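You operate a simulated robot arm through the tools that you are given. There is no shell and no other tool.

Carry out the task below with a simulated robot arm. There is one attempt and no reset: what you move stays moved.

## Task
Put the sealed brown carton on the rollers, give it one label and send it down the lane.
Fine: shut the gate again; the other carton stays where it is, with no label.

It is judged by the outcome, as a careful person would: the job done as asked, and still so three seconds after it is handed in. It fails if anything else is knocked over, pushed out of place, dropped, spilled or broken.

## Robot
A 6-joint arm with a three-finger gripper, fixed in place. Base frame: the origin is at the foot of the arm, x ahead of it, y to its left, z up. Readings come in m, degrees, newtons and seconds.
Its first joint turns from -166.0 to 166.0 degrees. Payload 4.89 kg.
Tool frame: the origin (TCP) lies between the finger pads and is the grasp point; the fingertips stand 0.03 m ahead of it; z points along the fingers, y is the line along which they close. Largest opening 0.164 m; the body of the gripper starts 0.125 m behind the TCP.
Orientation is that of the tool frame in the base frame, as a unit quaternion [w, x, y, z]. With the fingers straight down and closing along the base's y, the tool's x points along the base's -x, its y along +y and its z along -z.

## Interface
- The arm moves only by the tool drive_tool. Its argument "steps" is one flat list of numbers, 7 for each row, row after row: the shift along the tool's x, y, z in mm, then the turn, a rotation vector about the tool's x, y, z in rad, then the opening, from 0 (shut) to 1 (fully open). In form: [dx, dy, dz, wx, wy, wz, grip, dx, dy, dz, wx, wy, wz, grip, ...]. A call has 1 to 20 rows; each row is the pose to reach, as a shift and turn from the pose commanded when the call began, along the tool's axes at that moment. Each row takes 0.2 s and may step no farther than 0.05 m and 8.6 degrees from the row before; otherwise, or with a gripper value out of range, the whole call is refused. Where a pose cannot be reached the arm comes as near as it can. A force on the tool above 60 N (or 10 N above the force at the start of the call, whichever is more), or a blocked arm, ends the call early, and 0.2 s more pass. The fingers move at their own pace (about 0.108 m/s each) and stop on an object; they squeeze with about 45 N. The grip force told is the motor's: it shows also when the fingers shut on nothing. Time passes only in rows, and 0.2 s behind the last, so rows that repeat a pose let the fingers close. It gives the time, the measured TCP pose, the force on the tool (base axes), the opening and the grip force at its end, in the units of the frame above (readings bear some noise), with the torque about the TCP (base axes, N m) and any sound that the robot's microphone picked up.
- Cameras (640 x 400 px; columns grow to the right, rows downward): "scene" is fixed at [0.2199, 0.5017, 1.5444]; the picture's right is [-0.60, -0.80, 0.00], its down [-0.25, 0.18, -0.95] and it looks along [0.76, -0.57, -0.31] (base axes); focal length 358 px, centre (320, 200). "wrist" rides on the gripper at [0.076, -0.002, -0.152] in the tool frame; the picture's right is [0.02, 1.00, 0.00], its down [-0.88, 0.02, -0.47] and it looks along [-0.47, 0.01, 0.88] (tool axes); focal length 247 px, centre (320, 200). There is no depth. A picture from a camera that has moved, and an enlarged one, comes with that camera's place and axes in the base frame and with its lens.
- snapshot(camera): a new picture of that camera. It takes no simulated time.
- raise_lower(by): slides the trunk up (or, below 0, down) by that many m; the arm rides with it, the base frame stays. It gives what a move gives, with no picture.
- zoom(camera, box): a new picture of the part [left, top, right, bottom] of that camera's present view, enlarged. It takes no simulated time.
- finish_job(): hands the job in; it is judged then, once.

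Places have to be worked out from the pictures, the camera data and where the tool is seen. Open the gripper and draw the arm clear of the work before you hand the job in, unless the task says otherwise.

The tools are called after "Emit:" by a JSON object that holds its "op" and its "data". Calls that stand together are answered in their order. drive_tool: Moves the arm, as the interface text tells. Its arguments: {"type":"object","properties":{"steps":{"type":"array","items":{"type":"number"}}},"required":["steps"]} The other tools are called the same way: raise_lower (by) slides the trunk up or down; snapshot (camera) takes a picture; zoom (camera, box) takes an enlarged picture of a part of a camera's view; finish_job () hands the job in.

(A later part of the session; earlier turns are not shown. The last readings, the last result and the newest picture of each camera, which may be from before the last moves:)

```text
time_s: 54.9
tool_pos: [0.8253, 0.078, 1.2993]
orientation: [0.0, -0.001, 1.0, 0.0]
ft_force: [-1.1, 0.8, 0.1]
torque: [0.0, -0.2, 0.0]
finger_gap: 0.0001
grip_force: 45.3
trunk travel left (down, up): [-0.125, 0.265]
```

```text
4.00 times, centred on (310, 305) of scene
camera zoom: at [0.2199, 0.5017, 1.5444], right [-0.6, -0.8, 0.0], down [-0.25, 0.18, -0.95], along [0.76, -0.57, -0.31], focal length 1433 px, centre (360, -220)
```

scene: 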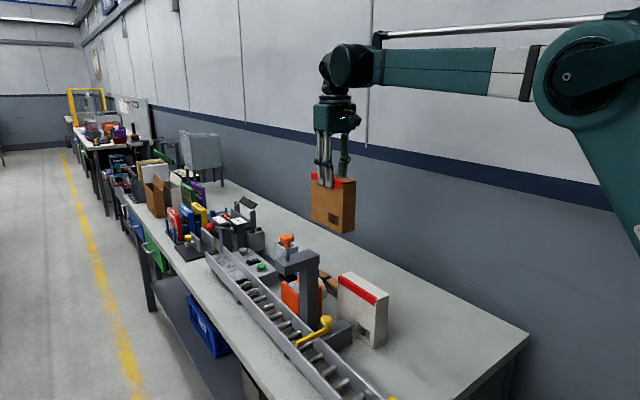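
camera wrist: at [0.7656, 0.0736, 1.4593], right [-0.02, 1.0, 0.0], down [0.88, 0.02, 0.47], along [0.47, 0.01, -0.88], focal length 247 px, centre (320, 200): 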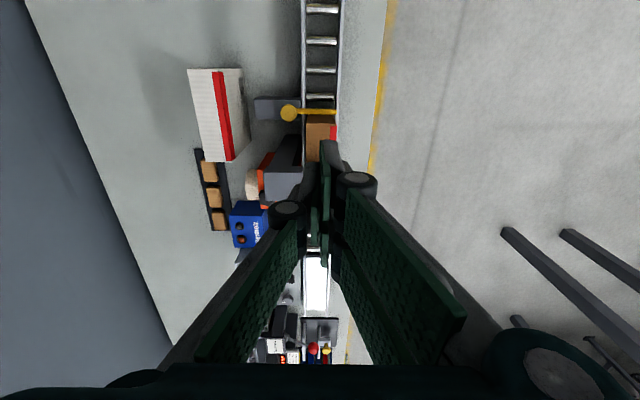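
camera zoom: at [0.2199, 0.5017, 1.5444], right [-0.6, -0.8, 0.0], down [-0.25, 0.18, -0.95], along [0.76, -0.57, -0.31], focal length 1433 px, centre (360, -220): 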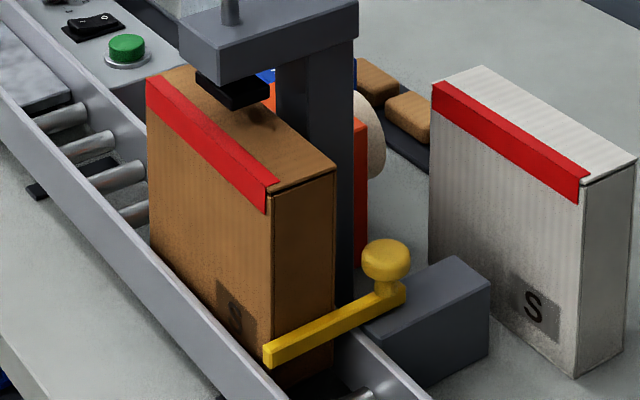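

Still no label visible on top, although the stroke went to firm contact. I need to understand the orange unit beside the labeller, so I open the fingers and move for a close look at it.

Emit:
{"op": "drive_tool", "data": {"steps": [0, -20, -15, 0, 0, 0, 0.5, -20, -50, -30, 0, 0, 0, 1, -50, -80, -30, 0, 0, 0, 1, -80, -100, -30, 0, 0, 0, 1, -80, -100, -30, 0, 0, 0, 1, -80, -100, -30, 0, 0, 0, 1]}}

Emit:
{"op": "snapshot", "data": {"camera": "wrist"}}

Emit:
{"op": "zoom", "data": {"camera": "wrist", "box": [270, 70, 400, 200]}}

```text
time_s: 56.3
tool_pos: [0.905, -0.0194, 1.3299]
orientation: [0.0, -0.001, 1.0, 0.0]
ft_force: [1.3, -0.5, -0.1]
torque: [0.07, 0.11, 0.02]
finger_gap: 0.1639
grip_force: 0.1
trunk travel left (down, up): [-0.125, 0.265]
```

```text
taken
camera wrist: at [0.8293, -0.0209, 1.482], right [-0.02, 1.0, 0.0], down [0.88, 0.02, 0.47], along [0.47, 0.01, -0.88], focal length 247 px, centre (320, 200)
```

wrist: 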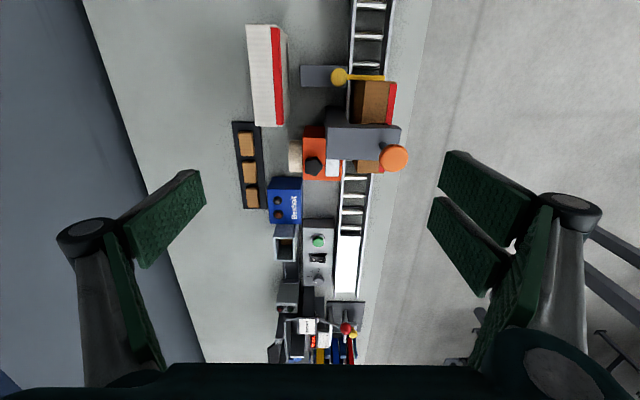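

```text
3.08 times, centred on (335, 135) of wrist
camera zoom: at [0.8293, -0.0209, 1.482], right [-0.02, 1.0, 0.0], down [0.88, 0.02, 0.47], along [0.47, 0.01, -0.88], focal length 760 px, centre (274, 400)
```

zoom: 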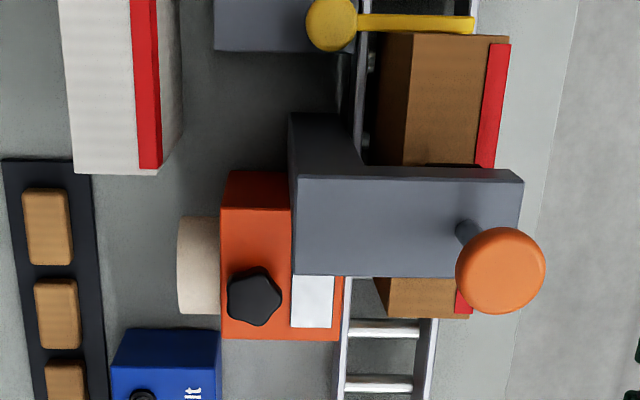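

I want a low-angle look under the pad from the downstream side, so I retreat to x≈0.66 and tilt the camera forward.

Emit:
{"op": "drive_tool", "data": {"steps": [45, 15, 0, 0, 0, 0, 1, 90, 30, 0, 0, 0, 0, 1, 130, 45, 10, 0, -0.08, 0, 1, 165, 58, 38, 0, -0.18, 0, 1, 195, 70, 72, 0, -0.28, 0, 1, 220, 80, 108, 0, -0.38, 0, 1, 238, 88, 140, 0, -0.5, 0, 1, 245, 94, 160, 0, -0.62, 0, 1, 245, 94, 160, 0, -0.65, 0, 1, 245, 94, 160, 0, -0.65, 0, 1]}}

Emit:
{"op": "snapshot", "data": {"camera": "wrist"}}

Emit:
{"op": "zoom", "data": {"camera": "wrist", "box": [270, 120, 380, 240]}}

```text
time_s: 58.5
tool_pos: [0.659, 0.0755, 1.1711]
orientation: [0.32, 0.0, 0.947, -0.001]
ft_force: [-0.3, 0.3, 0.2]
torque: [0.01, -0.03, -0.03]
finger_gap: 0.1639
grip_force: 0.0
trunk travel left (down, up): [-0.125, 0.265]
```

```text
taken
camera wrist: at [0.5062, 0.074, 1.2461], right [-0.02, 1.0, -0.01], down [0.41, 0.02, 0.91], along [0.91, 0.01, -0.41], focal length 247 px, centre (320, 200)
```

wrist: 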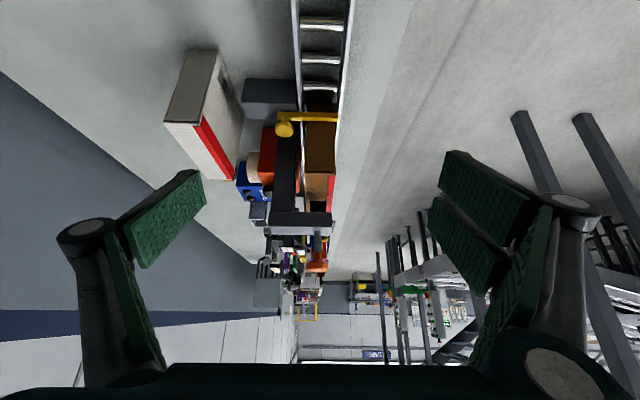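

```text
3.33 times, centred on (325, 180) of wrist
camera zoom: at [0.5062, 0.074, 1.2461], right [-0.02, 1.0, -0.01], down [0.41, 0.02, 0.91], along [0.91, 0.01, -0.41], focal length 823 px, centre (303, 267)
```

zoom: 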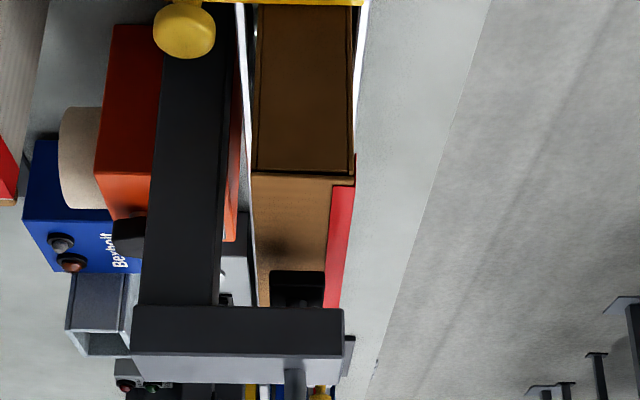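

Emit:
{"op": "zoom", "data": {"camera": "wrist", "box": [295, 160, 345, 220]}}

Emit:
{"op": "zoom", "data": {"camera": "scene", "box": [280, 265, 320, 300]}}

```text
6.67 times, centred on (320, 190) of wrist
camera zoom: at [0.5062, 0.074, 1.2461], right [-0.02, 1.0, -0.01], down [0.41, 0.02, 0.91], along [0.91, 0.01, -0.41], focal length 1646 px, centre (320, 267)
```

zoom: 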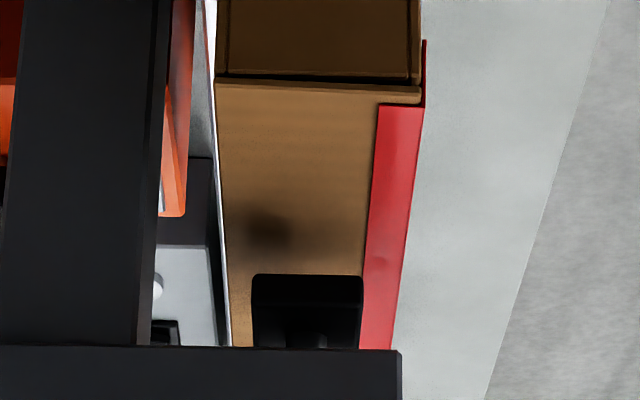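

```text
11.43 times, centred on (300, 282) of scene
camera zoom: at [0.2199, 0.5017, 1.5444], right [-0.6, -0.8, 0.0], down [-0.25, 0.18, -0.95], along [0.76, -0.57, -0.31], focal length 4095 px, centre (549, -743)
```

zoom: 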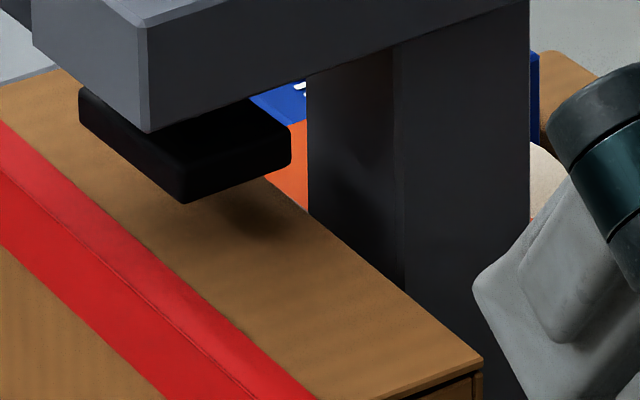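

The dark patch on top is only the pad's shadow: no label. I zoom on the orange roll unit and the back of the labeller from here for clues.

Emit:
{"op": "zoom", "data": {"camera": "wrist", "box": [230, 120, 310, 230]}}

Emit:
{"op": "zoom", "data": {"camera": "scene", "box": [255, 225, 345, 310]}}

Emit:
{"op": "zoom", "data": {"camera": "wrist", "box": [265, 200, 345, 290]}}

```text
3.64 times, centred on (270, 175) of wrist
camera zoom: at [0.5062, 0.074, 1.2461], right [-0.02, 1.0, -0.01], down [0.41, 0.02, 0.91], along [0.91, 0.01, -0.41], focal length 898 px, centre (502, 291)
```

zoom: 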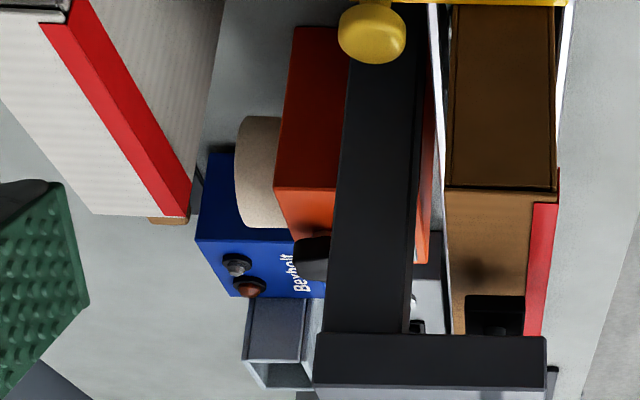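

```text
4.71 times, centred on (300, 268) of scene
camera zoom: at [0.2199, 0.5017, 1.5444], right [-0.6, -0.8, 0.0], down [-0.25, 0.18, -0.95], along [0.76, -0.57, -0.31], focal length 1686 px, centre (414, -118)
```

zoom: 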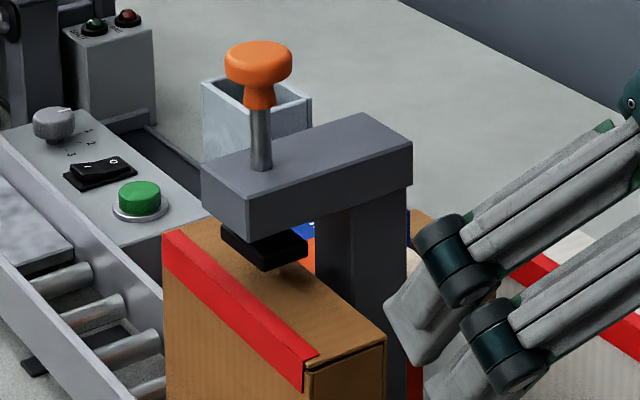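

```text
4.44 times, centred on (305, 245) of wrist
camera zoom: at [0.5062, 0.074, 1.2461], right [-0.02, 1.0, -0.01], down [0.41, 0.02, 0.91], along [0.91, 0.01, -0.41], focal length 1098 px, centre (387, 0)
```

zoom: 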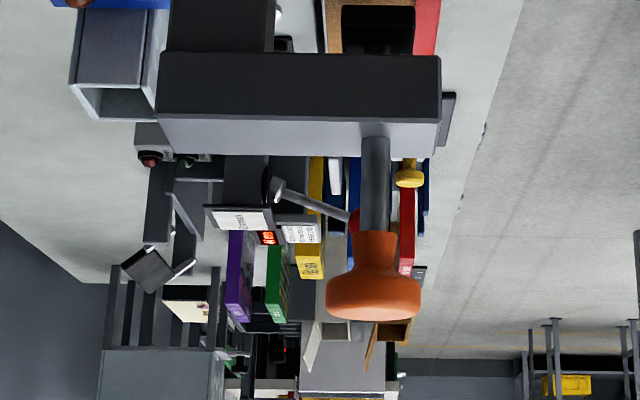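

I go round to the wall side of the labeller, tool upright and high, to view the orange unit closely.

Emit:
{"op": "drive_tool", "data": {"steps": [-23.6, -35.5, -31, 0, 0.08, 0, 1, -51.4, -65.5, -41.2, 0, 0.16, 0, 1, -88.4, -85.5, -32, 0, 0.24, 0, 1, -120.2, -110.5, -7.8, 0, 0.32, 0, 1, -152.1, -135.5, 16.4, 0, 0.4, 0, 1, -183.9, -155.5, 40.6, 0, 0.48, 0, 1, -215.8, -175.5, 64.8, 0, 0.57, 0, 1, -251.6, -175.5, 92, 0, 0.65, 0, 1, -251.6, -175.5, 92, 0, 0.65, 0, 1]}}

Emit:
{"op": "snapshot", "data": {"camera": "wrist"}}

Emit:
{"op": "zoom", "data": {"camera": "wrist", "box": [280, 60, 440, 200]}}

```text
refused: row 1 steps farther than a row can; nothing moved
```

```text
taken
camera wrist: at [0.5062, 0.074, 1.2461], right [-0.02, 1.0, -0.01], down [0.41, 0.02, 0.91], along [0.91, 0.01, -0.41], focal length 247 px, centre (320, 200)
```

wrist: 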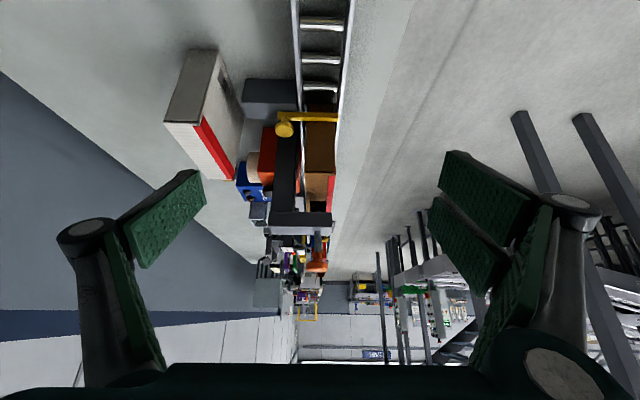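

```text
2.86 times, centred on (360, 130) of wrist
camera zoom: at [0.5062, 0.074, 1.2461], right [-0.02, 1.0, -0.01], down [0.41, 0.02, 0.91], along [0.91, 0.01, -0.41], focal length 706 px, centre (206, 400)
```

zoom: 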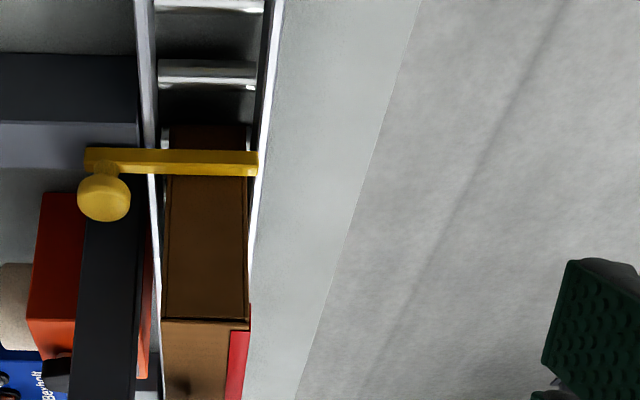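

The first row was just over the step limit; I resend with smaller steps.

Emit:
{"op": "drive_tool", "data": {"steps": [-20, -30, -26, 0, 0.07, 0, 1, -48, -60, -40, 0, 0.14, 0, 1, -82, -82, -36, 0, 0.21, 0, 1, -112, -102, -16, 0, 0.28, 0, 1, -142, -122, 8, 0, 0.36, 0, 1, -172, -142, 32, 0, 0.44, 0, 1, -202, -160, 55, 0, 0.52, 0, 1, -230, -175.5, 76, 0, 0.6, 0, 1, -251.6, -175.5, 92, 0, 0.65, 0, 1, -251.6, -175.5, 92, 0, 0.65, 0, 1]}}

Emit:
{"op": "snapshot", "data": {"camera": "wrist"}}

Emit:
{"op": "zoom", "data": {"camera": "wrist", "box": [280, 60, 440, 200]}}

```text
time_s: 60.7
tool_pos: [0.9178, -0.1009, 1.2483]
orientation: [-0.001, -0.001, 1.0, -0.001]
ft_force: [1.3, -0.3, -1.5]
torque: [0.03, 0.2, -0.01]
finger_gap: 0.1637
grip_force: 0.0
trunk travel left (down, up): [-0.125, 0.265]
```

```text
taken
camera wrist: at [0.8413, -0.1023, 1.4006], right [-0.02, 1.0, 0.0], down [0.88, 0.02, 0.47], along [0.47, 0.01, -0.88], focal length 247 px, centre (320, 200)
```

wrist: 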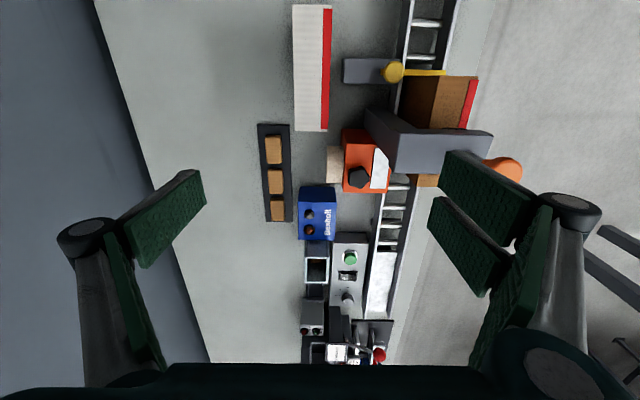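

```text
2.86 times, centred on (360, 130) of wrist
camera zoom: at [0.8413, -0.1023, 1.4006], right [-0.02, 1.0, 0.0], down [0.88, 0.02, 0.47], along [0.47, 0.01, -0.88], focal length 706 px, centre (206, 400)
```

zoom: 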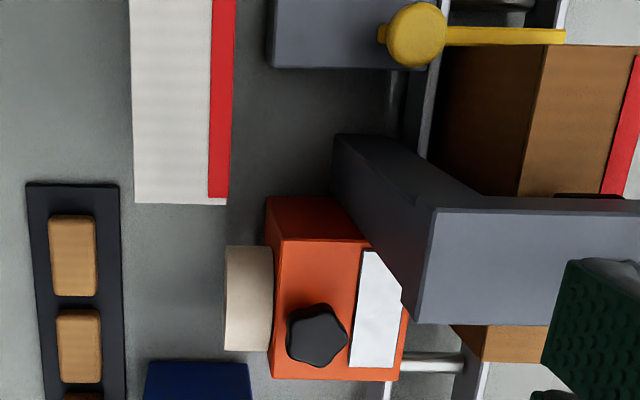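

Zooming further on the orange unit and the blue box next to it.

Emit:
{"op": "zoom", "data": {"camera": "wrist", "box": [315, 120, 405, 200]}}

Emit:
{"op": "zoom", "data": {"camera": "wrist", "box": [290, 175, 410, 320]}}

Emit:
{"op": "zoom", "data": {"camera": "wrist", "box": [380, 60, 490, 140]}}

```text
5.00 times, centred on (360, 160) of wrist
camera zoom: at [0.8413, -0.1023, 1.4006], right [-0.02, 1.0, 0.0], down [0.88, 0.02, 0.47], along [0.47, 0.01, -0.88], focal length 1235 px, centre (120, 400)
```

zoom: 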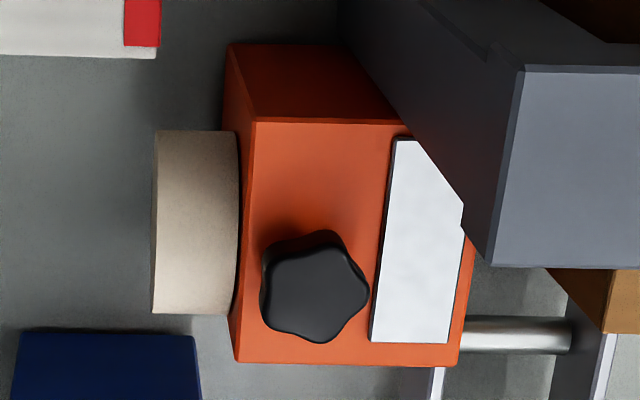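

```text
2.76 times, centred on (350, 248) of wrist
camera zoom: at [0.8413, -0.1023, 1.4006], right [-0.02, 1.0, 0.0], down [0.88, 0.02, 0.47], along [0.47, 0.01, -0.88], focal length 681 px, centre (237, 69)
```

zoom: 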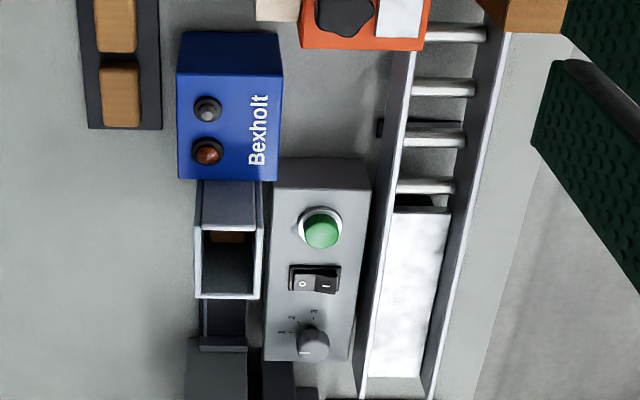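

```text
5.00 times, centred on (435, 100) of wrist
camera zoom: at [0.8413, -0.1023, 1.4006], right [-0.02, 1.0, 0.0], down [0.88, 0.02, 0.47], along [0.47, 0.01, -0.88], focal length 1235 px, centre (-255, 700)
```

zoom: 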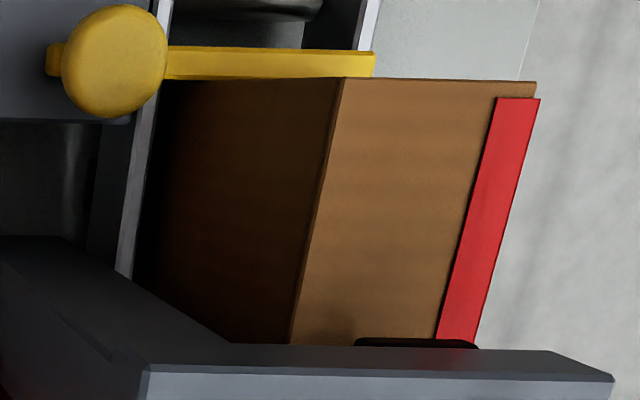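

The unit looks like the labeller's roll housing. I check the whole lane and surrounding bench in the scene camera for any label that might have landed elsewhere.

Emit:
{"op": "zoom", "data": {"camera": "scene", "box": [200, 240, 300, 310]}}

Emit:
{"op": "zoom", "data": {"camera": "scene", "box": [260, 290, 400, 400]}}

Emit:
{"op": "zoom", "data": {"camera": "scene", "box": [275, 250, 325, 295]}}

```text
5.71 times, centred on (250, 275) of scene
camera zoom: at [0.2199, 0.5017, 1.5444], right [-0.6, -0.8, 0.0], down [-0.25, 0.18, -0.95], along [0.76, -0.57, -0.31], focal length 2047 px, centre (720, -229)
```

zoom: 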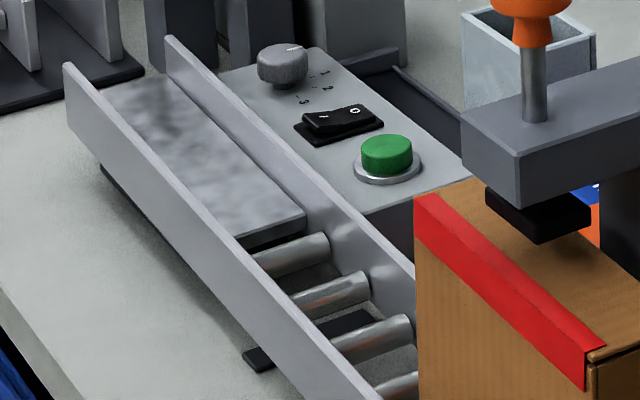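

```text
3.64 times, centred on (330, 345) of scene
camera zoom: at [0.2199, 0.5017, 1.5444], right [-0.6, -0.8, 0.0], down [-0.25, 0.18, -0.95], along [0.76, -0.57, -0.31], focal length 1303 px, centre (284, -327)
```

zoom: 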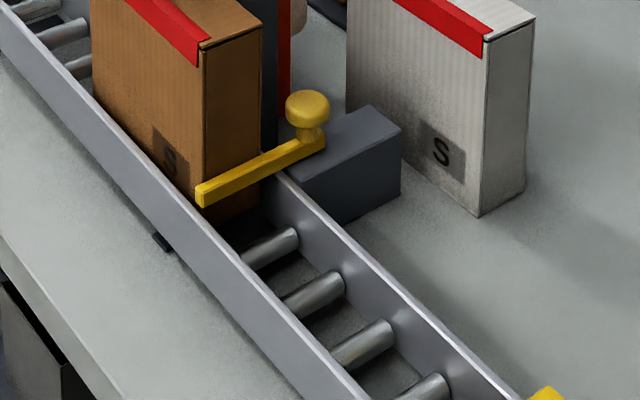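

```text
8.89 times, centred on (300, 272) of scene
camera zoom: at [0.2199, 0.5017, 1.5444], right [-0.6, -0.8, 0.0], down [-0.25, 0.18, -0.95], along [0.76, -0.57, -0.31], focal length 3185 px, centre (498, -444)
```

zoom: 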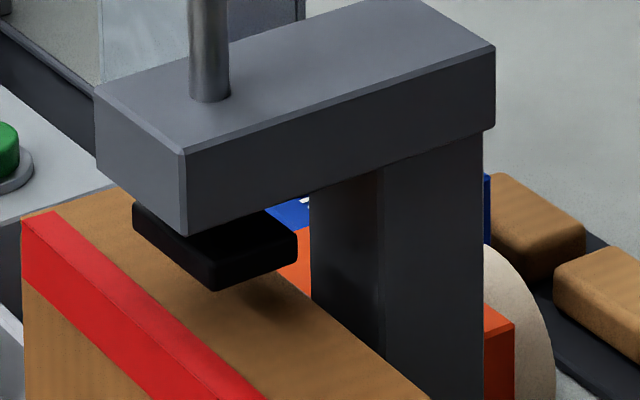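

Nothing elsewhere. I rotate the tool -90° here (high and clear) to view the carton's wall-facing side and the labeller from behind.

Emit:
{"op": "drive_tool", "data": {"steps": [0, 0, 0, 0, 0, -0.14, 1, 0, 0, 0, 0, 0, -0.28, 1, 0, 0, 0, 0, 0, -0.42, 1, 0, 0, 0, 0, 0, -0.56, 1, 0, 0, 0, 0, 0, -0.7, 1, 0, 0, 0, 0, 0, -0.84, 1, 0, 0, 0, 0, 0, -0.98, 1, 0, 0, 0, 0, 0, -1.12, 1, 0, 0, 0, 0, 0, -1.26, 1, 0, 0, 0, 0, 0, -1.4, 1, 0, 0, 0, 0, 0, -1.54, 1, 0, 0, 0, 0, 0, -1.57, 1]}}

Emit:
{"op": "snapshot", "data": {"camera": "wrist"}}

Emit:
{"op": "zoom", "data": {"camera": "wrist", "box": [250, 60, 400, 180]}}

```text
time_s: 63.3
tool_pos: [0.9155, -0.1017, 1.2485]
orientation: [0.0, -0.707, 0.708, 0.0]
ft_force: [-0.4, -1.2, -0.8]
torque: [0.0, -0.02, -0.01]
finger_gap: 0.1642
grip_force: 0.0
trunk travel left (down, up): [-0.125, 0.265]
```

```text
taken
camera wrist: at [0.9174, -0.177, 1.4021], right [-1.0, -0.02, 0.0], down [-0.02, 0.88, 0.47], along [-0.01, 0.47, -0.88], focal length 247 px, centre (320, 200)
```

wrist: 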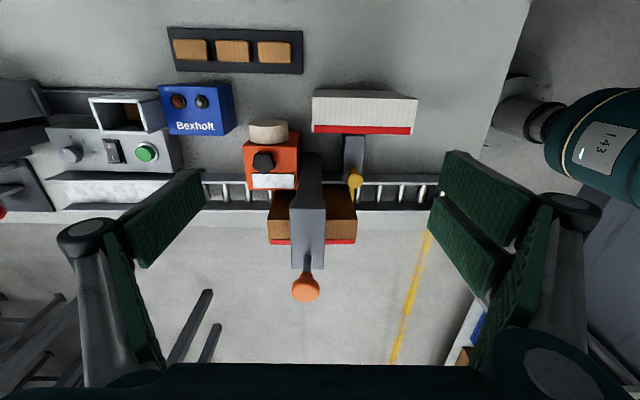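

```text
3.33 times, centred on (325, 120) of wrist
camera zoom: at [0.9174, -0.177, 1.4021], right [-1.0, -0.02, 0.0], down [-0.02, 0.88, 0.47], along [-0.01, 0.47, -0.88], focal length 823 px, centre (303, 467)
```

zoom: 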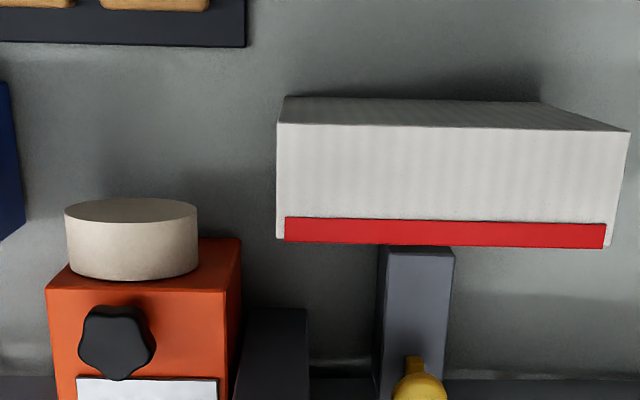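

Emit:
{"op": "zoom", "data": {"camera": "wrist", "box": [230, 110, 380, 250]}}

Emit:
{"op": "zoom", "data": {"camera": "wrist", "box": [240, 115, 310, 200]}}

Emit:
{"op": "zoom", "data": {"camera": "wrist", "box": [30, 80, 250, 210]}}

```text
2.86 times, centred on (305, 180) of wrist
camera zoom: at [0.9174, -0.177, 1.4021], right [-1.0, -0.02, 0.0], down [-0.02, 0.88, 0.47], along [-0.01, 0.47, -0.88], focal length 706 px, centre (363, 257)
```

zoom: 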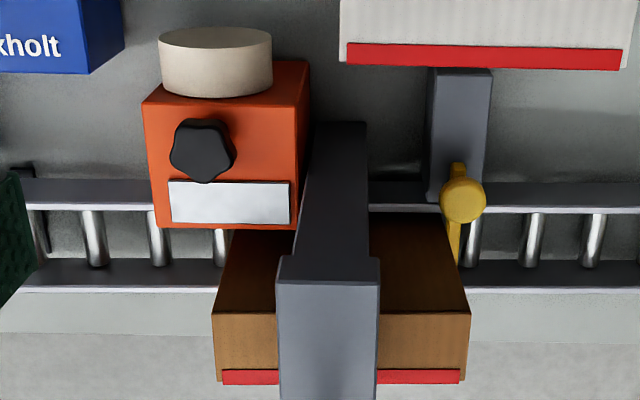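

```text
4.71 times, centred on (275, 158) of wrist
camera zoom: at [0.9174, -0.177, 1.4021], right [-1.0, -0.02, 0.0], down [-0.02, 0.88, 0.47], along [-0.01, 0.47, -0.88], focal length 1162 px, centre (532, 400)
```

zoom: 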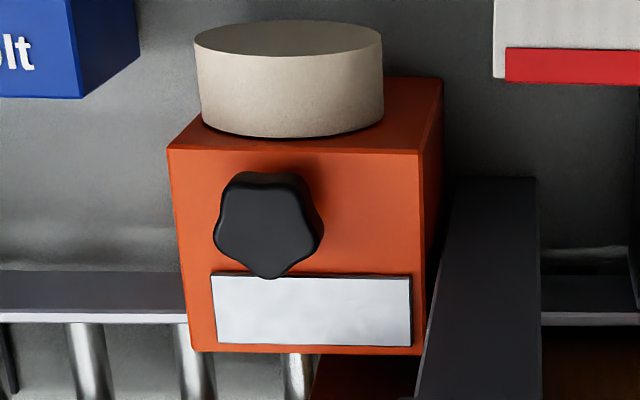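

```text
2.91 times, centred on (140, 145) of wrist
camera zoom: at [0.9174, -0.177, 1.4021], right [-1.0, -0.02, 0.0], down [-0.02, 0.88, 0.47], along [-0.01, 0.47, -0.88], focal length 718 px, centre (844, 360)
```

zoom: 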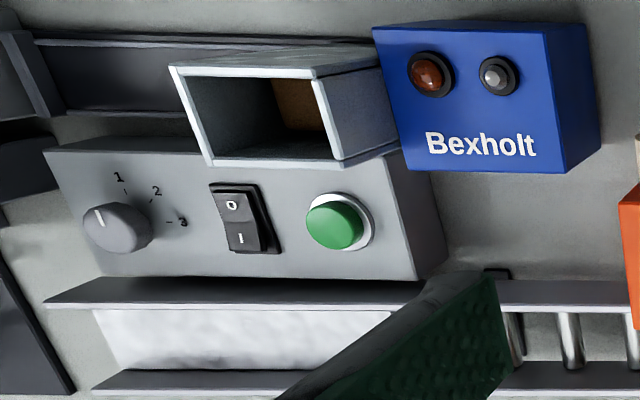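

Before pressing anything again I examine the pad's footprint on the carton top at maximum magnification.

Emit:
{"op": "zoom", "data": {"camera": "scene", "box": [276, 274, 304, 294]}}

Emit:
{"op": "zoom", "data": {"camera": "wrist", "box": [260, 180, 365, 260]}}

```text
16.00 times, centred on (290, 284) of scene
camera zoom: at [0.2199, 0.5017, 1.5444], right [-0.6, -0.8, 0.0], down [-0.25, 0.18, -0.95], along [0.76, -0.57, -0.31], focal length 5733 px, centre (800, -1144)
```

zoom: 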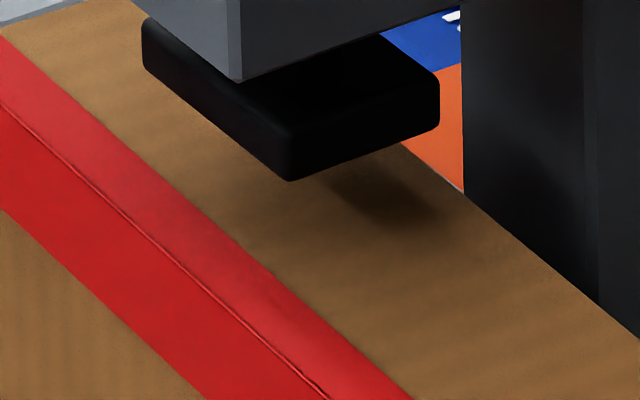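

```text
5.00 times, centred on (312, 220) of wrist
camera zoom: at [0.9174, -0.177, 1.4021], right [-1.0, -0.02, 0.0], down [-0.02, 0.88, 0.47], along [-0.01, 0.47, -0.88], focal length 1235 px, centre (358, 100)
```

zoom: 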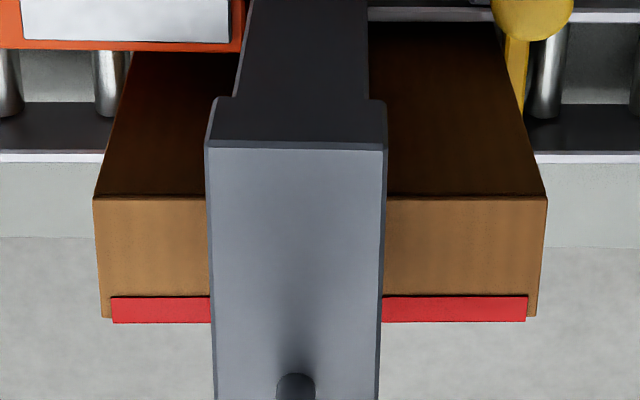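

No label anywhere on the carton, so neither press transferred one. The last stroke only reached ~25 N on the carton; I'll press once more, firmly and in one go, with a 10 mm finger gap so both tips bear flat on the knob. First I move back above the knob.

Emit:
{"op": "drive_tool", "data": {"steps": [-30, -2, -11.5, 0, 0, 0, 0.6, -70, -5, -11.5, 0, 0, 0, 0.3, -110, -8.5, -11.5, 0, 0, 0, 0.06, -150, -8.5, -11.5, 0, 0, 0, 0.06, -177.4, -8.5, -11.5, 0, 0, 0, 0.06, -177.4, -8.5, -11.5, 0, 0, 0, 0.06]}}

Emit:
{"op": "zoom", "data": {"camera": "scene", "box": [250, 180, 350, 300]}}

Emit:
{"op": "zoom", "data": {"camera": "wrist", "box": [250, 60, 400, 260]}}

```text
time_s: 64.7
tool_pos: [0.9246, 0.0775, 1.2609]
orientation: [-0.001, -0.707, 0.707, -0.001]
ft_force: [-0.5, 0.7, 0.5]
torque: [-0.04, -0.02, 0.0]
finger_gap: 0.0099
grip_force: 0.0
trunk travel left (down, up): [-0.125, 0.265]
```

```text
3.33 times, centred on (300, 240) of scene
camera zoom: at [0.2199, 0.5017, 1.5444], right [-0.6, -0.8, 0.0], down [-0.25, 0.18, -0.95], along [0.76, -0.57, -0.31], focal length 1194 px, centre (387, 67)
```

zoom: 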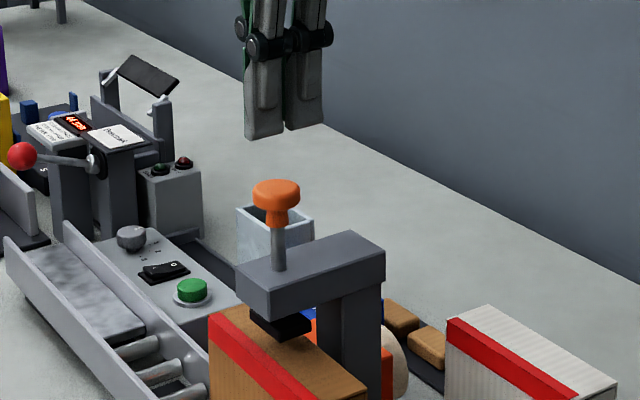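

```text
2.00 times, centred on (325, 160) of wrist
camera zoom: at [0.9261, 0.0011, 1.4133], right [-1.0, -0.02, 0.0], down [-0.02, 0.88, 0.47], along [-0.01, 0.47, -0.88], focal length 494 px, centre (310, 280)
```

zoom: 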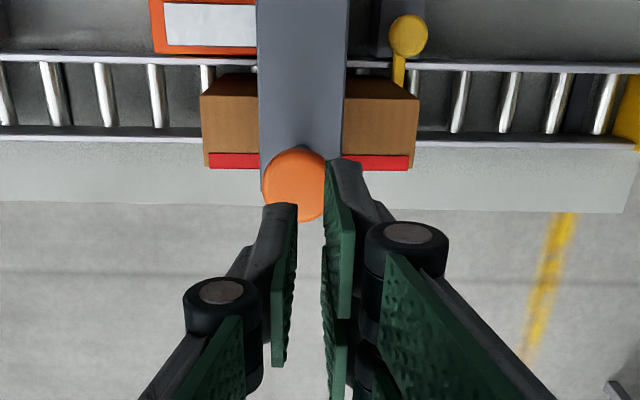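

Fingers with a 10 mm gap are above the knob. I press in one continuous, firm stroke (to about 50 N) and hold briefly.

Emit:
{"op": "drive_tool", "data": {"steps": [1.5, -2.5, 25, 0, 0, 0, 0.06, 3, -2.5, 46, 0, 0, 0, 0.06, 3, -2.5, 56, 0, 0, 0, 0.06, 3, -2.5, 64, 0, 0, 0, 0.06, 3, -2.5, 70, 0, 0, 0, 0.06, 3, -2.5, 73, 0, 0, 0, 0.06, 3, -2.5, 73, 0, 0, 0, 0.06, 3, -2.5, 73, 0, 0, 0, 0.06]}}

Emit:
{"op": "zoom", "data": {"camera": "scene", "box": [250, 200, 350, 320]}}

Emit:
{"op": "zoom", "data": {"camera": "scene", "box": [260, 240, 330, 310]}}

```text
time_s: 66.2
tool_pos: [0.9271, 0.0729, 1.1918]
orientation: [0.002, -0.707, 0.707, -0.001]
ft_force: [2.1, 0.5, 36.9]
torque: [0.08, -0.19, 0.04]
finger_gap: 0.0099
grip_force: 0.1
trunk travel left (down, up): [-0.125, 0.265]
heard: click
stopped in row 7: the force on the tool passed its limit at 64 N (the readings are from after the stop); the commanded pose is now the measured one
```

```text
3.33 times, centred on (300, 260) of scene
camera zoom: at [0.2199, 0.5017, 1.5444], right [-0.6, -0.8, 0.0], down [-0.25, 0.18, -0.95], along [0.76, -0.57, -0.31], focal length 1194 px, centre (387, 0)
```

zoom: 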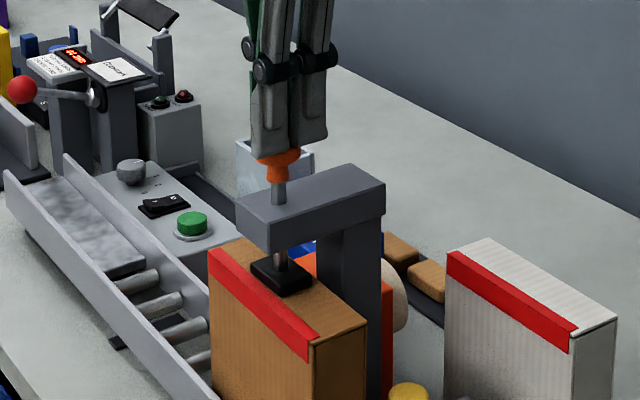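

```text
5.71 times, centred on (295, 275) of scene
camera zoom: at [0.2199, 0.5017, 1.5444], right [-0.6, -0.8, 0.0], down [-0.25, 0.18, -0.95], along [0.76, -0.57, -0.31], focal length 2047 px, centre (463, -229)
```

zoom: 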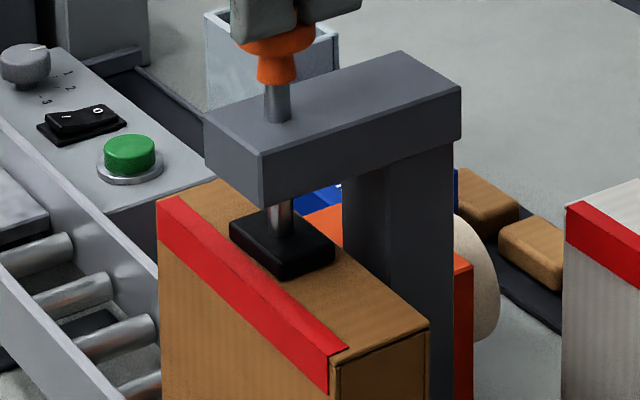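

Pressed firmly (over 60 N peak) with a click. I lift off and check the carton top.

Emit:
{"op": "drive_tool", "data": {"steps": [0, 0, -10, 0, 0, 0, 0.06, 0, 0, -30, 0, 0, 0, 0.06, 0, 0, -60, 0, 0, 0, 0.06, 30, 0, -90, 0, 0, 0, 0.06, 70, 0, -90, 0, 0, 0, 0.06, 110, 0, -90, 0, 0, 0, 0.06, 150, 0, -90, 0, 0, 0, 0.06, 150, 0, -90, 0, 0, 0, 0.06]}}

Emit:
{"op": "zoom", "data": {"camera": "scene", "box": [276, 264, 318, 294]}}

Emit:
{"op": "zoom", "data": {"camera": "scene", "box": [250, 220, 370, 350]}}

```text
time_s: 68.0
tool_pos: [0.9285, -0.0775, 1.2812]
orientation: [-0.001, 0.707, -0.707, 0.001]
ft_force: [-0.1, 0.5, -0.5]
torque: [0.06, 0.07, 0.0]
finger_gap: 0.0099
grip_force: 0.1
trunk travel left (down, up): [-0.125, 0.265]
```

```text
13.33 times, centred on (297, 279) of scene
camera zoom: at [0.2199, 0.5017, 1.5444], right [-0.6, -0.8, 0.0], down [-0.25, 0.18, -0.95], along [0.76, -0.57, -0.31], focal length 4777 px, centre (627, -853)
```

zoom: 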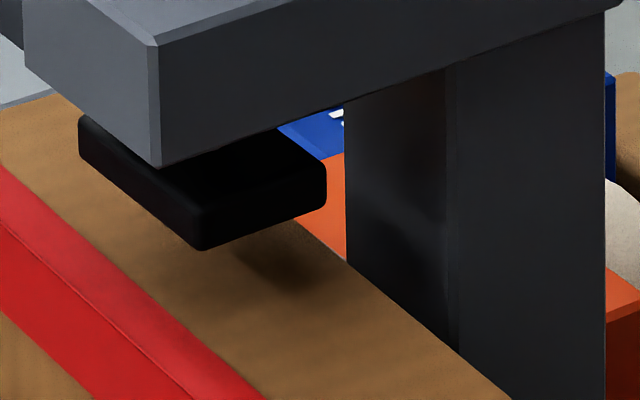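

```text
3.08 times, centred on (310, 285) of scene
camera zoom: at [0.2199, 0.5017, 1.5444], right [-0.6, -0.8, 0.0], down [-0.25, 0.18, -0.95], along [0.76, -0.57, -0.31], focal length 1102 px, centre (351, -62)
```

zoom: 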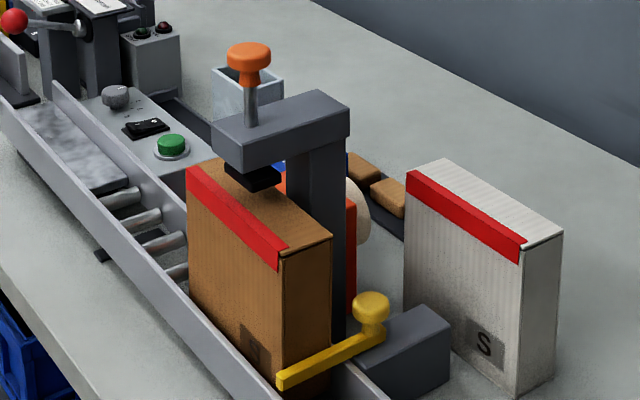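

Still no label. One thing untried is dwell time, so I go back over the knob and will press and hold for about three seconds at moderate force.

Emit:
{"op": "drive_tool", "data": {"steps": [-40, 1, 0, 0, 0, 0, 0.06, -80, 1.5, 0, 0, 0, 0, 0.06, -120, 1.5, 0, 0, 0, 0, 0.06, -152, 1.5, 10, 0, 0, 0, 0.06, -152, 1.5, 40, 0, 0, 0, 0.06, -152, 1.5, 70, 0, 0, 0, 0.06, -152, 1.5, 80, 0, 0, 0, 0.06, -152, 1.5, 86, 0, 0, 0, 0.06, -152, 1.5, 89, 0, 0, 0, 0.06, -152, 1.5, 89, 0, 0, 0, 0.06, -152, 1.5, 89, 0, 0, 0, 0.06, -152, 1.5, 89, 0, 0, 0, 0.06, -152, 1.5, 89, 0, 0, 0, 0.06, -152, 1.5, 89, 0, 0, 0, 0.06, -152, 1.5, 89, 0, 0, 0, 0.06, -152, 1.5, 89, 0, 0, 0, 0.06, -152, 1.5, 89, 0, 0, 0, 0.06, -152, 1.5, 89, 0, 0, 0, 0.06, -152, 1.5, 89, 0, 0, 0, 0.06, -152, 1.5, 89, 0, 0, 0, 0.06]}}

Emit:
{"op": "zoom", "data": {"camera": "scene", "box": [250, 200, 350, 320]}}

Emit:
{"op": "snapshot", "data": {"camera": "wrist"}}

```text
time_s: 72.2
tool_pos: [0.9246, 0.0763, 1.1909]
orientation: [-0.001, 0.707, -0.707, 0.001]
ft_force: [11.6, 4.5, 48.0]
torque: [0.07, -0.67, 0.02]
finger_gap: 0.0099
grip_force: 0.1
trunk travel left (down, up): [-0.125, 0.265]
heard: click
```

```text
3.33 times, centred on (300, 260) of scene
camera zoom: at [0.2199, 0.5017, 1.5444], right [-0.6, -0.8, 0.0], down [-0.25, 0.18, -0.95], along [0.76, -0.57, -0.31], focal length 1194 px, centre (387, 0)
```

zoom: 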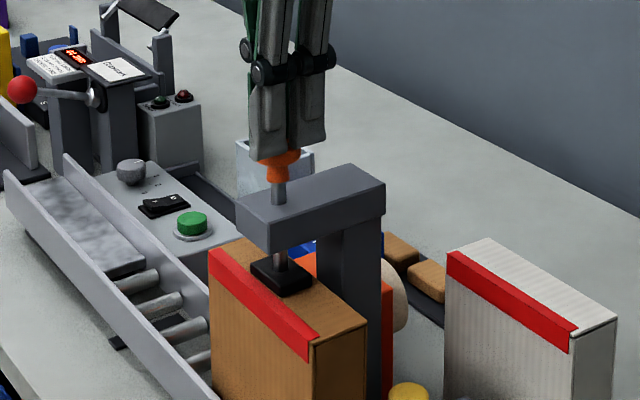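

```text
taken
camera wrist: at [0.9263, -0.0005, 1.3448], right [-1.0, -0.02, 0.0], down [-0.02, 0.88, 0.47], along [-0.01, 0.47, -0.88], focal length 247 px, centre (320, 200)
```

wrist: 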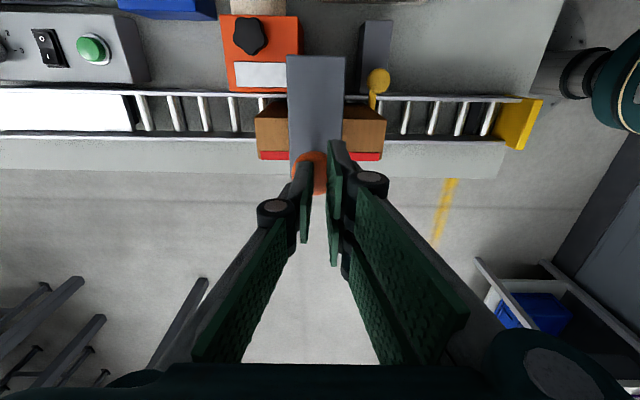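

Held for over two seconds at ~48 N. I lift off and inspect again.

Emit:
{"op": "drive_tool", "data": {"steps": [0, 0, -10, 0, 0, 0, 0.06, 0, 0, -30, 0, 0, 0, 0.06, 0, 0, -60, 0, 0, 0, 0.06, 30, 0, -90, 0, 0, 0, 0.06, 70, 0, -90, 0, 0, 0, 0.06, 110, 0, -90, 0, 0, 0, 0.06, 150, 0, -90, 0, 0, 0, 0.06, 150, 0, -90, 0, 0, 0, 0.06]}}

Emit:
{"op": "zoom", "data": {"camera": "scene", "box": [270, 255, 340, 310]}}

Emit:
{"op": "zoom", "data": {"camera": "wrist", "box": [220, 60, 400, 240]}}

```text
time_s: 74.0
tool_pos: [0.9272, -0.0757, 1.2794]
orientation: [-0.001, 0.707, -0.707, 0.001]
ft_force: [0.8, -0.2, 0.4]
torque: [0.08, 0.03, 0.06]
finger_gap: 0.0098
grip_force: 0.1
trunk travel left (down, up): [-0.125, 0.265]
```

```text
7.27 times, centred on (305, 282) of scene
camera zoom: at [0.2199, 0.5017, 1.5444], right [-0.6, -0.8, 0.0], down [-0.25, 0.18, -0.95], along [0.76, -0.57, -0.31], focal length 2606 px, centre (429, -400)
```

zoom: 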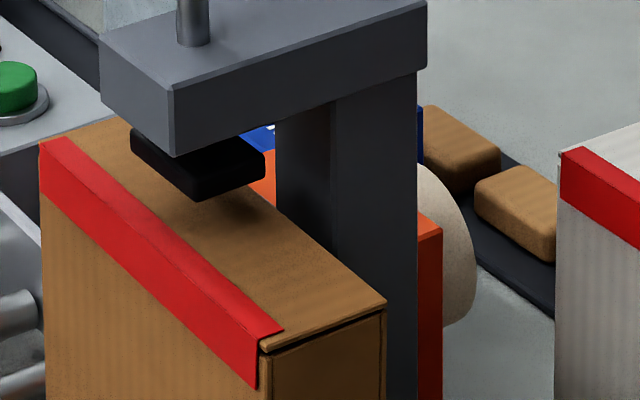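

```text
2.22 times, centred on (310, 150) of wrist
camera zoom: at [0.9274, -0.1517, 1.4331], right [-1.0, -0.02, 0.0], down [-0.02, 0.88, 0.47], along [-0.01, 0.47, -0.88], focal length 549 px, centre (342, 311)
```

zoom: 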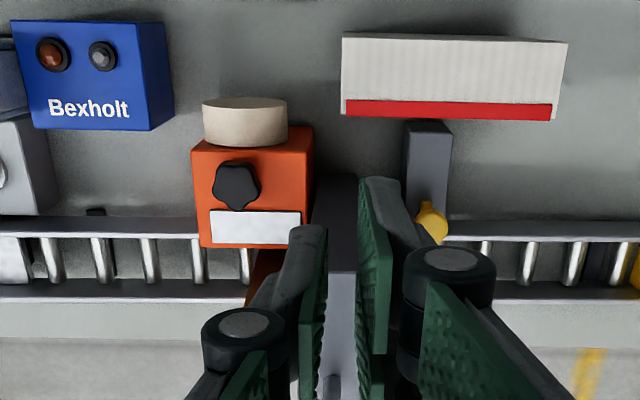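

Holding doesn't help either: the plunger works mechanically but no label comes. The orange roll unit beside it has a black star knob (≈(1.013,-0.028), top z≈0.99) that looks like a label feed; I move above it for a close look.

Emit:
{"op": "drive_tool", "data": {"steps": [-16, -29, 0, 0, 0, 0, 0.3, -32, -58, 0, 0, 0, 0, 0.45, -47, -85.8, 0, 0, 0, 0, 0.45, -47, -85.8, 40, 0, 0, 0, 0.45, -47, -85.8, 80, 0, 0, 0, 0.45, -47, -85.8, 120, 0, 0, 0, 0.45, -47, -85.8, 120, 0, 0, 0, 0.45]}}

Emit:
{"op": "snapshot", "data": {"camera": "wrist"}}

Emit:
{"op": "zoom", "data": {"camera": "wrist", "box": [230, 60, 410, 260]}}

Emit:
{"op": "zoom", "data": {"camera": "scene", "box": [240, 190, 360, 320]}}

```text
time_s: 75.6
tool_pos: [1.0116, -0.0274, 1.1601]
orientation: [-0.001, 0.707, -0.707, 0.001]
ft_force: [0.0, 0.1, -0.6]
torque: [0.01, 0.03, -0.01]
finger_gap: 0.0738
grip_force: 0.0
trunk travel left (down, up): [-0.125, 0.265]
```

```text
taken
camera wrist: at [1.0131, -0.1029, 1.3135], right [-1.0, -0.02, 0.0], down [-0.02, 0.88, 0.47], along [-0.01, 0.47, -0.88], focal length 247 px, centre (320, 200)
```

wrist: 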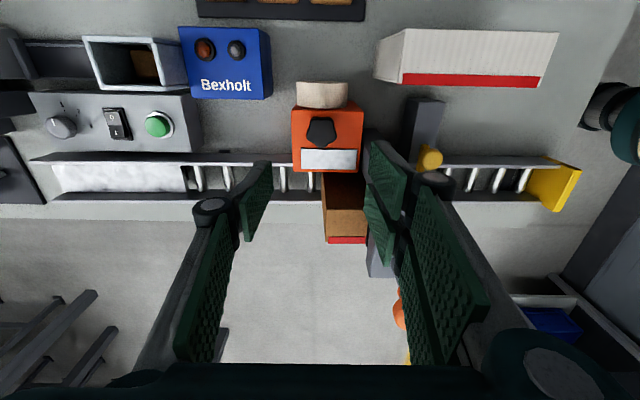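

```text
2.00 times, centred on (320, 160) of wrist
camera zoom: at [1.0131, -0.1029, 1.3135], right [-1.0, -0.02, 0.0], down [-0.02, 0.88, 0.47], along [-0.01, 0.47, -0.88], focal length 494 px, centre (320, 280)
```

zoom: 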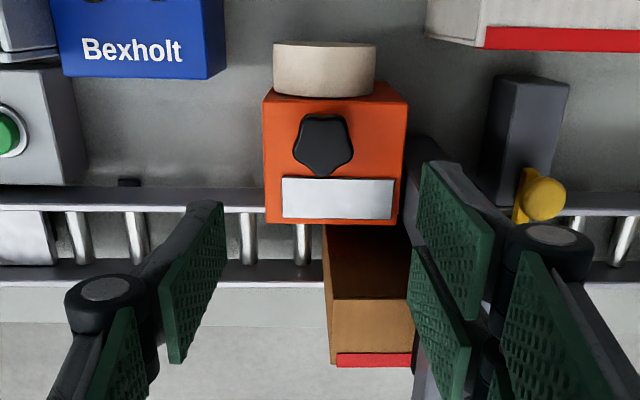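

```text
3.08 times, centred on (300, 255) of scene
camera zoom: at [0.2199, 0.5017, 1.5444], right [-0.6, -0.8, 0.0], down [-0.25, 0.18, -0.95], along [0.76, -0.57, -0.31], focal length 1102 px, centre (382, 31)
```

zoom: 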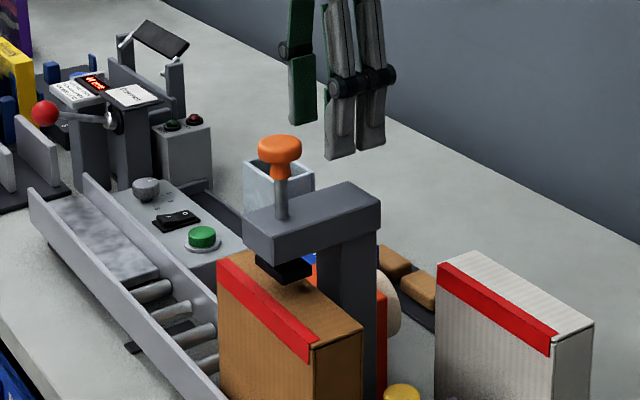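

The star knob is nearly centred under the tool. I trim the alignment (2 mm in x, 3.5 mm in y), and lower to just above it for a precise look before touching anything.

Emit:
{"op": "drive_tool", "data": {"steps": [3.5, 2, 30, 0, 0, 0, 0.4, 3.5, 2, 65, 0, 0, 0, 0.4, 3.5, 2, 100, 0, 0, 0, 0.4, 3.5, 2, 110, 0, 0, 0, 0.4, 3.5, 2, 110, 0, 0, 0, 0.4]}}

Emit:
{"op": "zoom", "data": {"camera": "wrist", "box": [230, 60, 410, 260]}}

Emit:
{"op": "zoom", "data": {"camera": "scene", "box": [250, 210, 350, 320]}}

```text
time_s: 76.8
tool_pos: [1.012, -0.0315, 1.05]
orientation: [0.001, -0.707, 0.707, -0.001]
ft_force: [4.7, -7.6, -2.8]
torque: [0.24, 0.06, 0.29]
finger_gap: 0.0634
grip_force: 0.0
trunk travel left (down, up): [-0.125, 0.265]
```

```text
2.00 times, centred on (320, 160) of wrist
camera zoom: at [1.0128, -0.1075, 1.2029], right [-1.0, -0.02, 0.0], down [-0.02, 0.88, 0.47], along [-0.01, 0.47, -0.88], focal length 494 px, centre (320, 280)
```

zoom: 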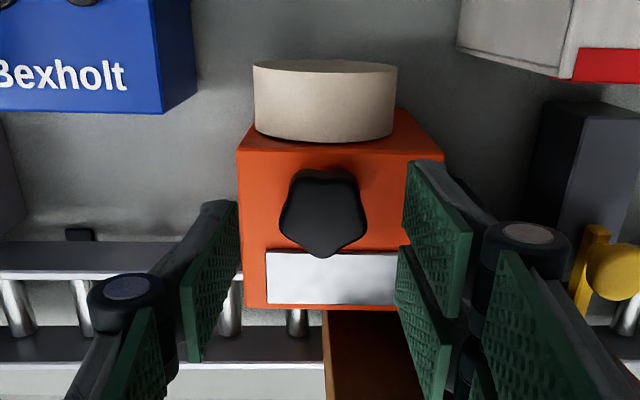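

```text
3.64 times, centred on (300, 265) of scene
camera zoom: at [0.2199, 0.5017, 1.5444], right [-0.6, -0.8, 0.0], down [-0.25, 0.18, -0.95], along [0.76, -0.57, -0.31], focal length 1303 px, centre (393, -36)
```

zoom: 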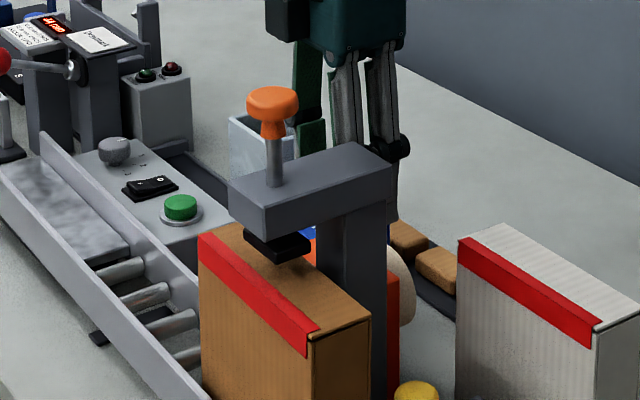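

There is a light side force: the right-hand finger knuckle is brushing the labeller head's corner. I ease away from it (+x, -y) and go straight up.

Emit:
{"op": "drive_tool", "data": {"steps": [3, -4, 0, 0, 0, 0, 0.4, 3, -4, -25, 0, 0, 0, 0.4, 3, -4, -60, 0, 0, 0, 0.4, 3, -4, -100, 0, 0, 0, 0.4, 3, -4, -100, 0, 0, 0, 0.4]}}

Emit:
{"op": "zoom", "data": {"camera": "scene", "box": [240, 190, 360, 320]}}

Emit:
{"op": "snapshot", "data": {"camera": "wrist"}}

```text
time_s: 78.0
tool_pos: [1.013, -0.0343, 1.1504]
orientation: [0.0, 0.707, -0.707, 0.001]
ft_force: [-0.5, -0.4, 0.0]
torque: [0.0, -0.08, 0.01]
finger_gap: 0.0655
grip_force: 0.1
trunk travel left (down, up): [-0.125, 0.265]
```

```text
3.08 times, centred on (300, 255) of scene
camera zoom: at [0.2199, 0.5017, 1.5444], right [-0.6, -0.8, 0.0], down [-0.25, 0.18, -0.95], along [0.76, -0.57, -0.31], focal length 1102 px, centre (382, 31)
```

zoom: 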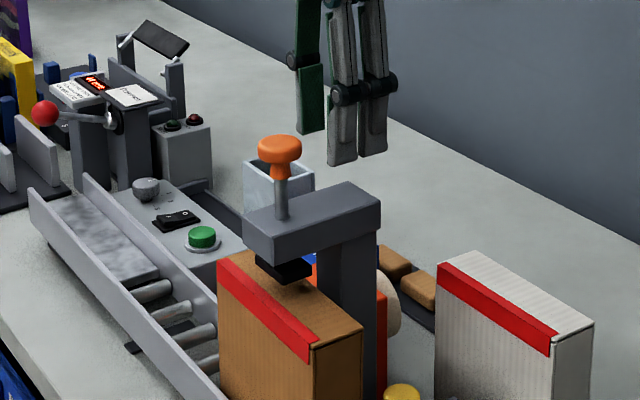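

```text
taken
camera wrist: at [1.0157, -0.1101, 1.3034], right [-1.0, -0.02, 0.0], down [-0.02, 0.88, 0.47], along [-0.01, 0.47, -0.88], focal length 247 px, centre (320, 200)
```

wrist: 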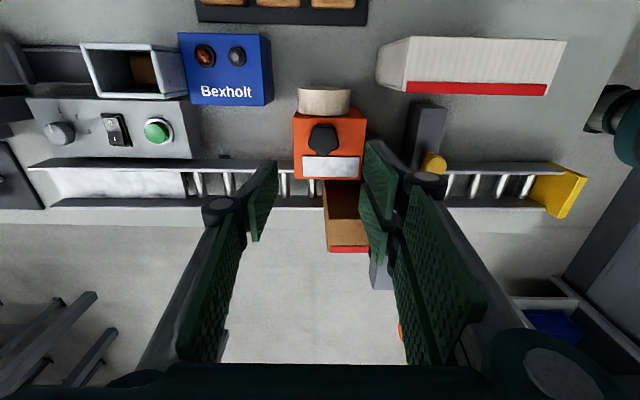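

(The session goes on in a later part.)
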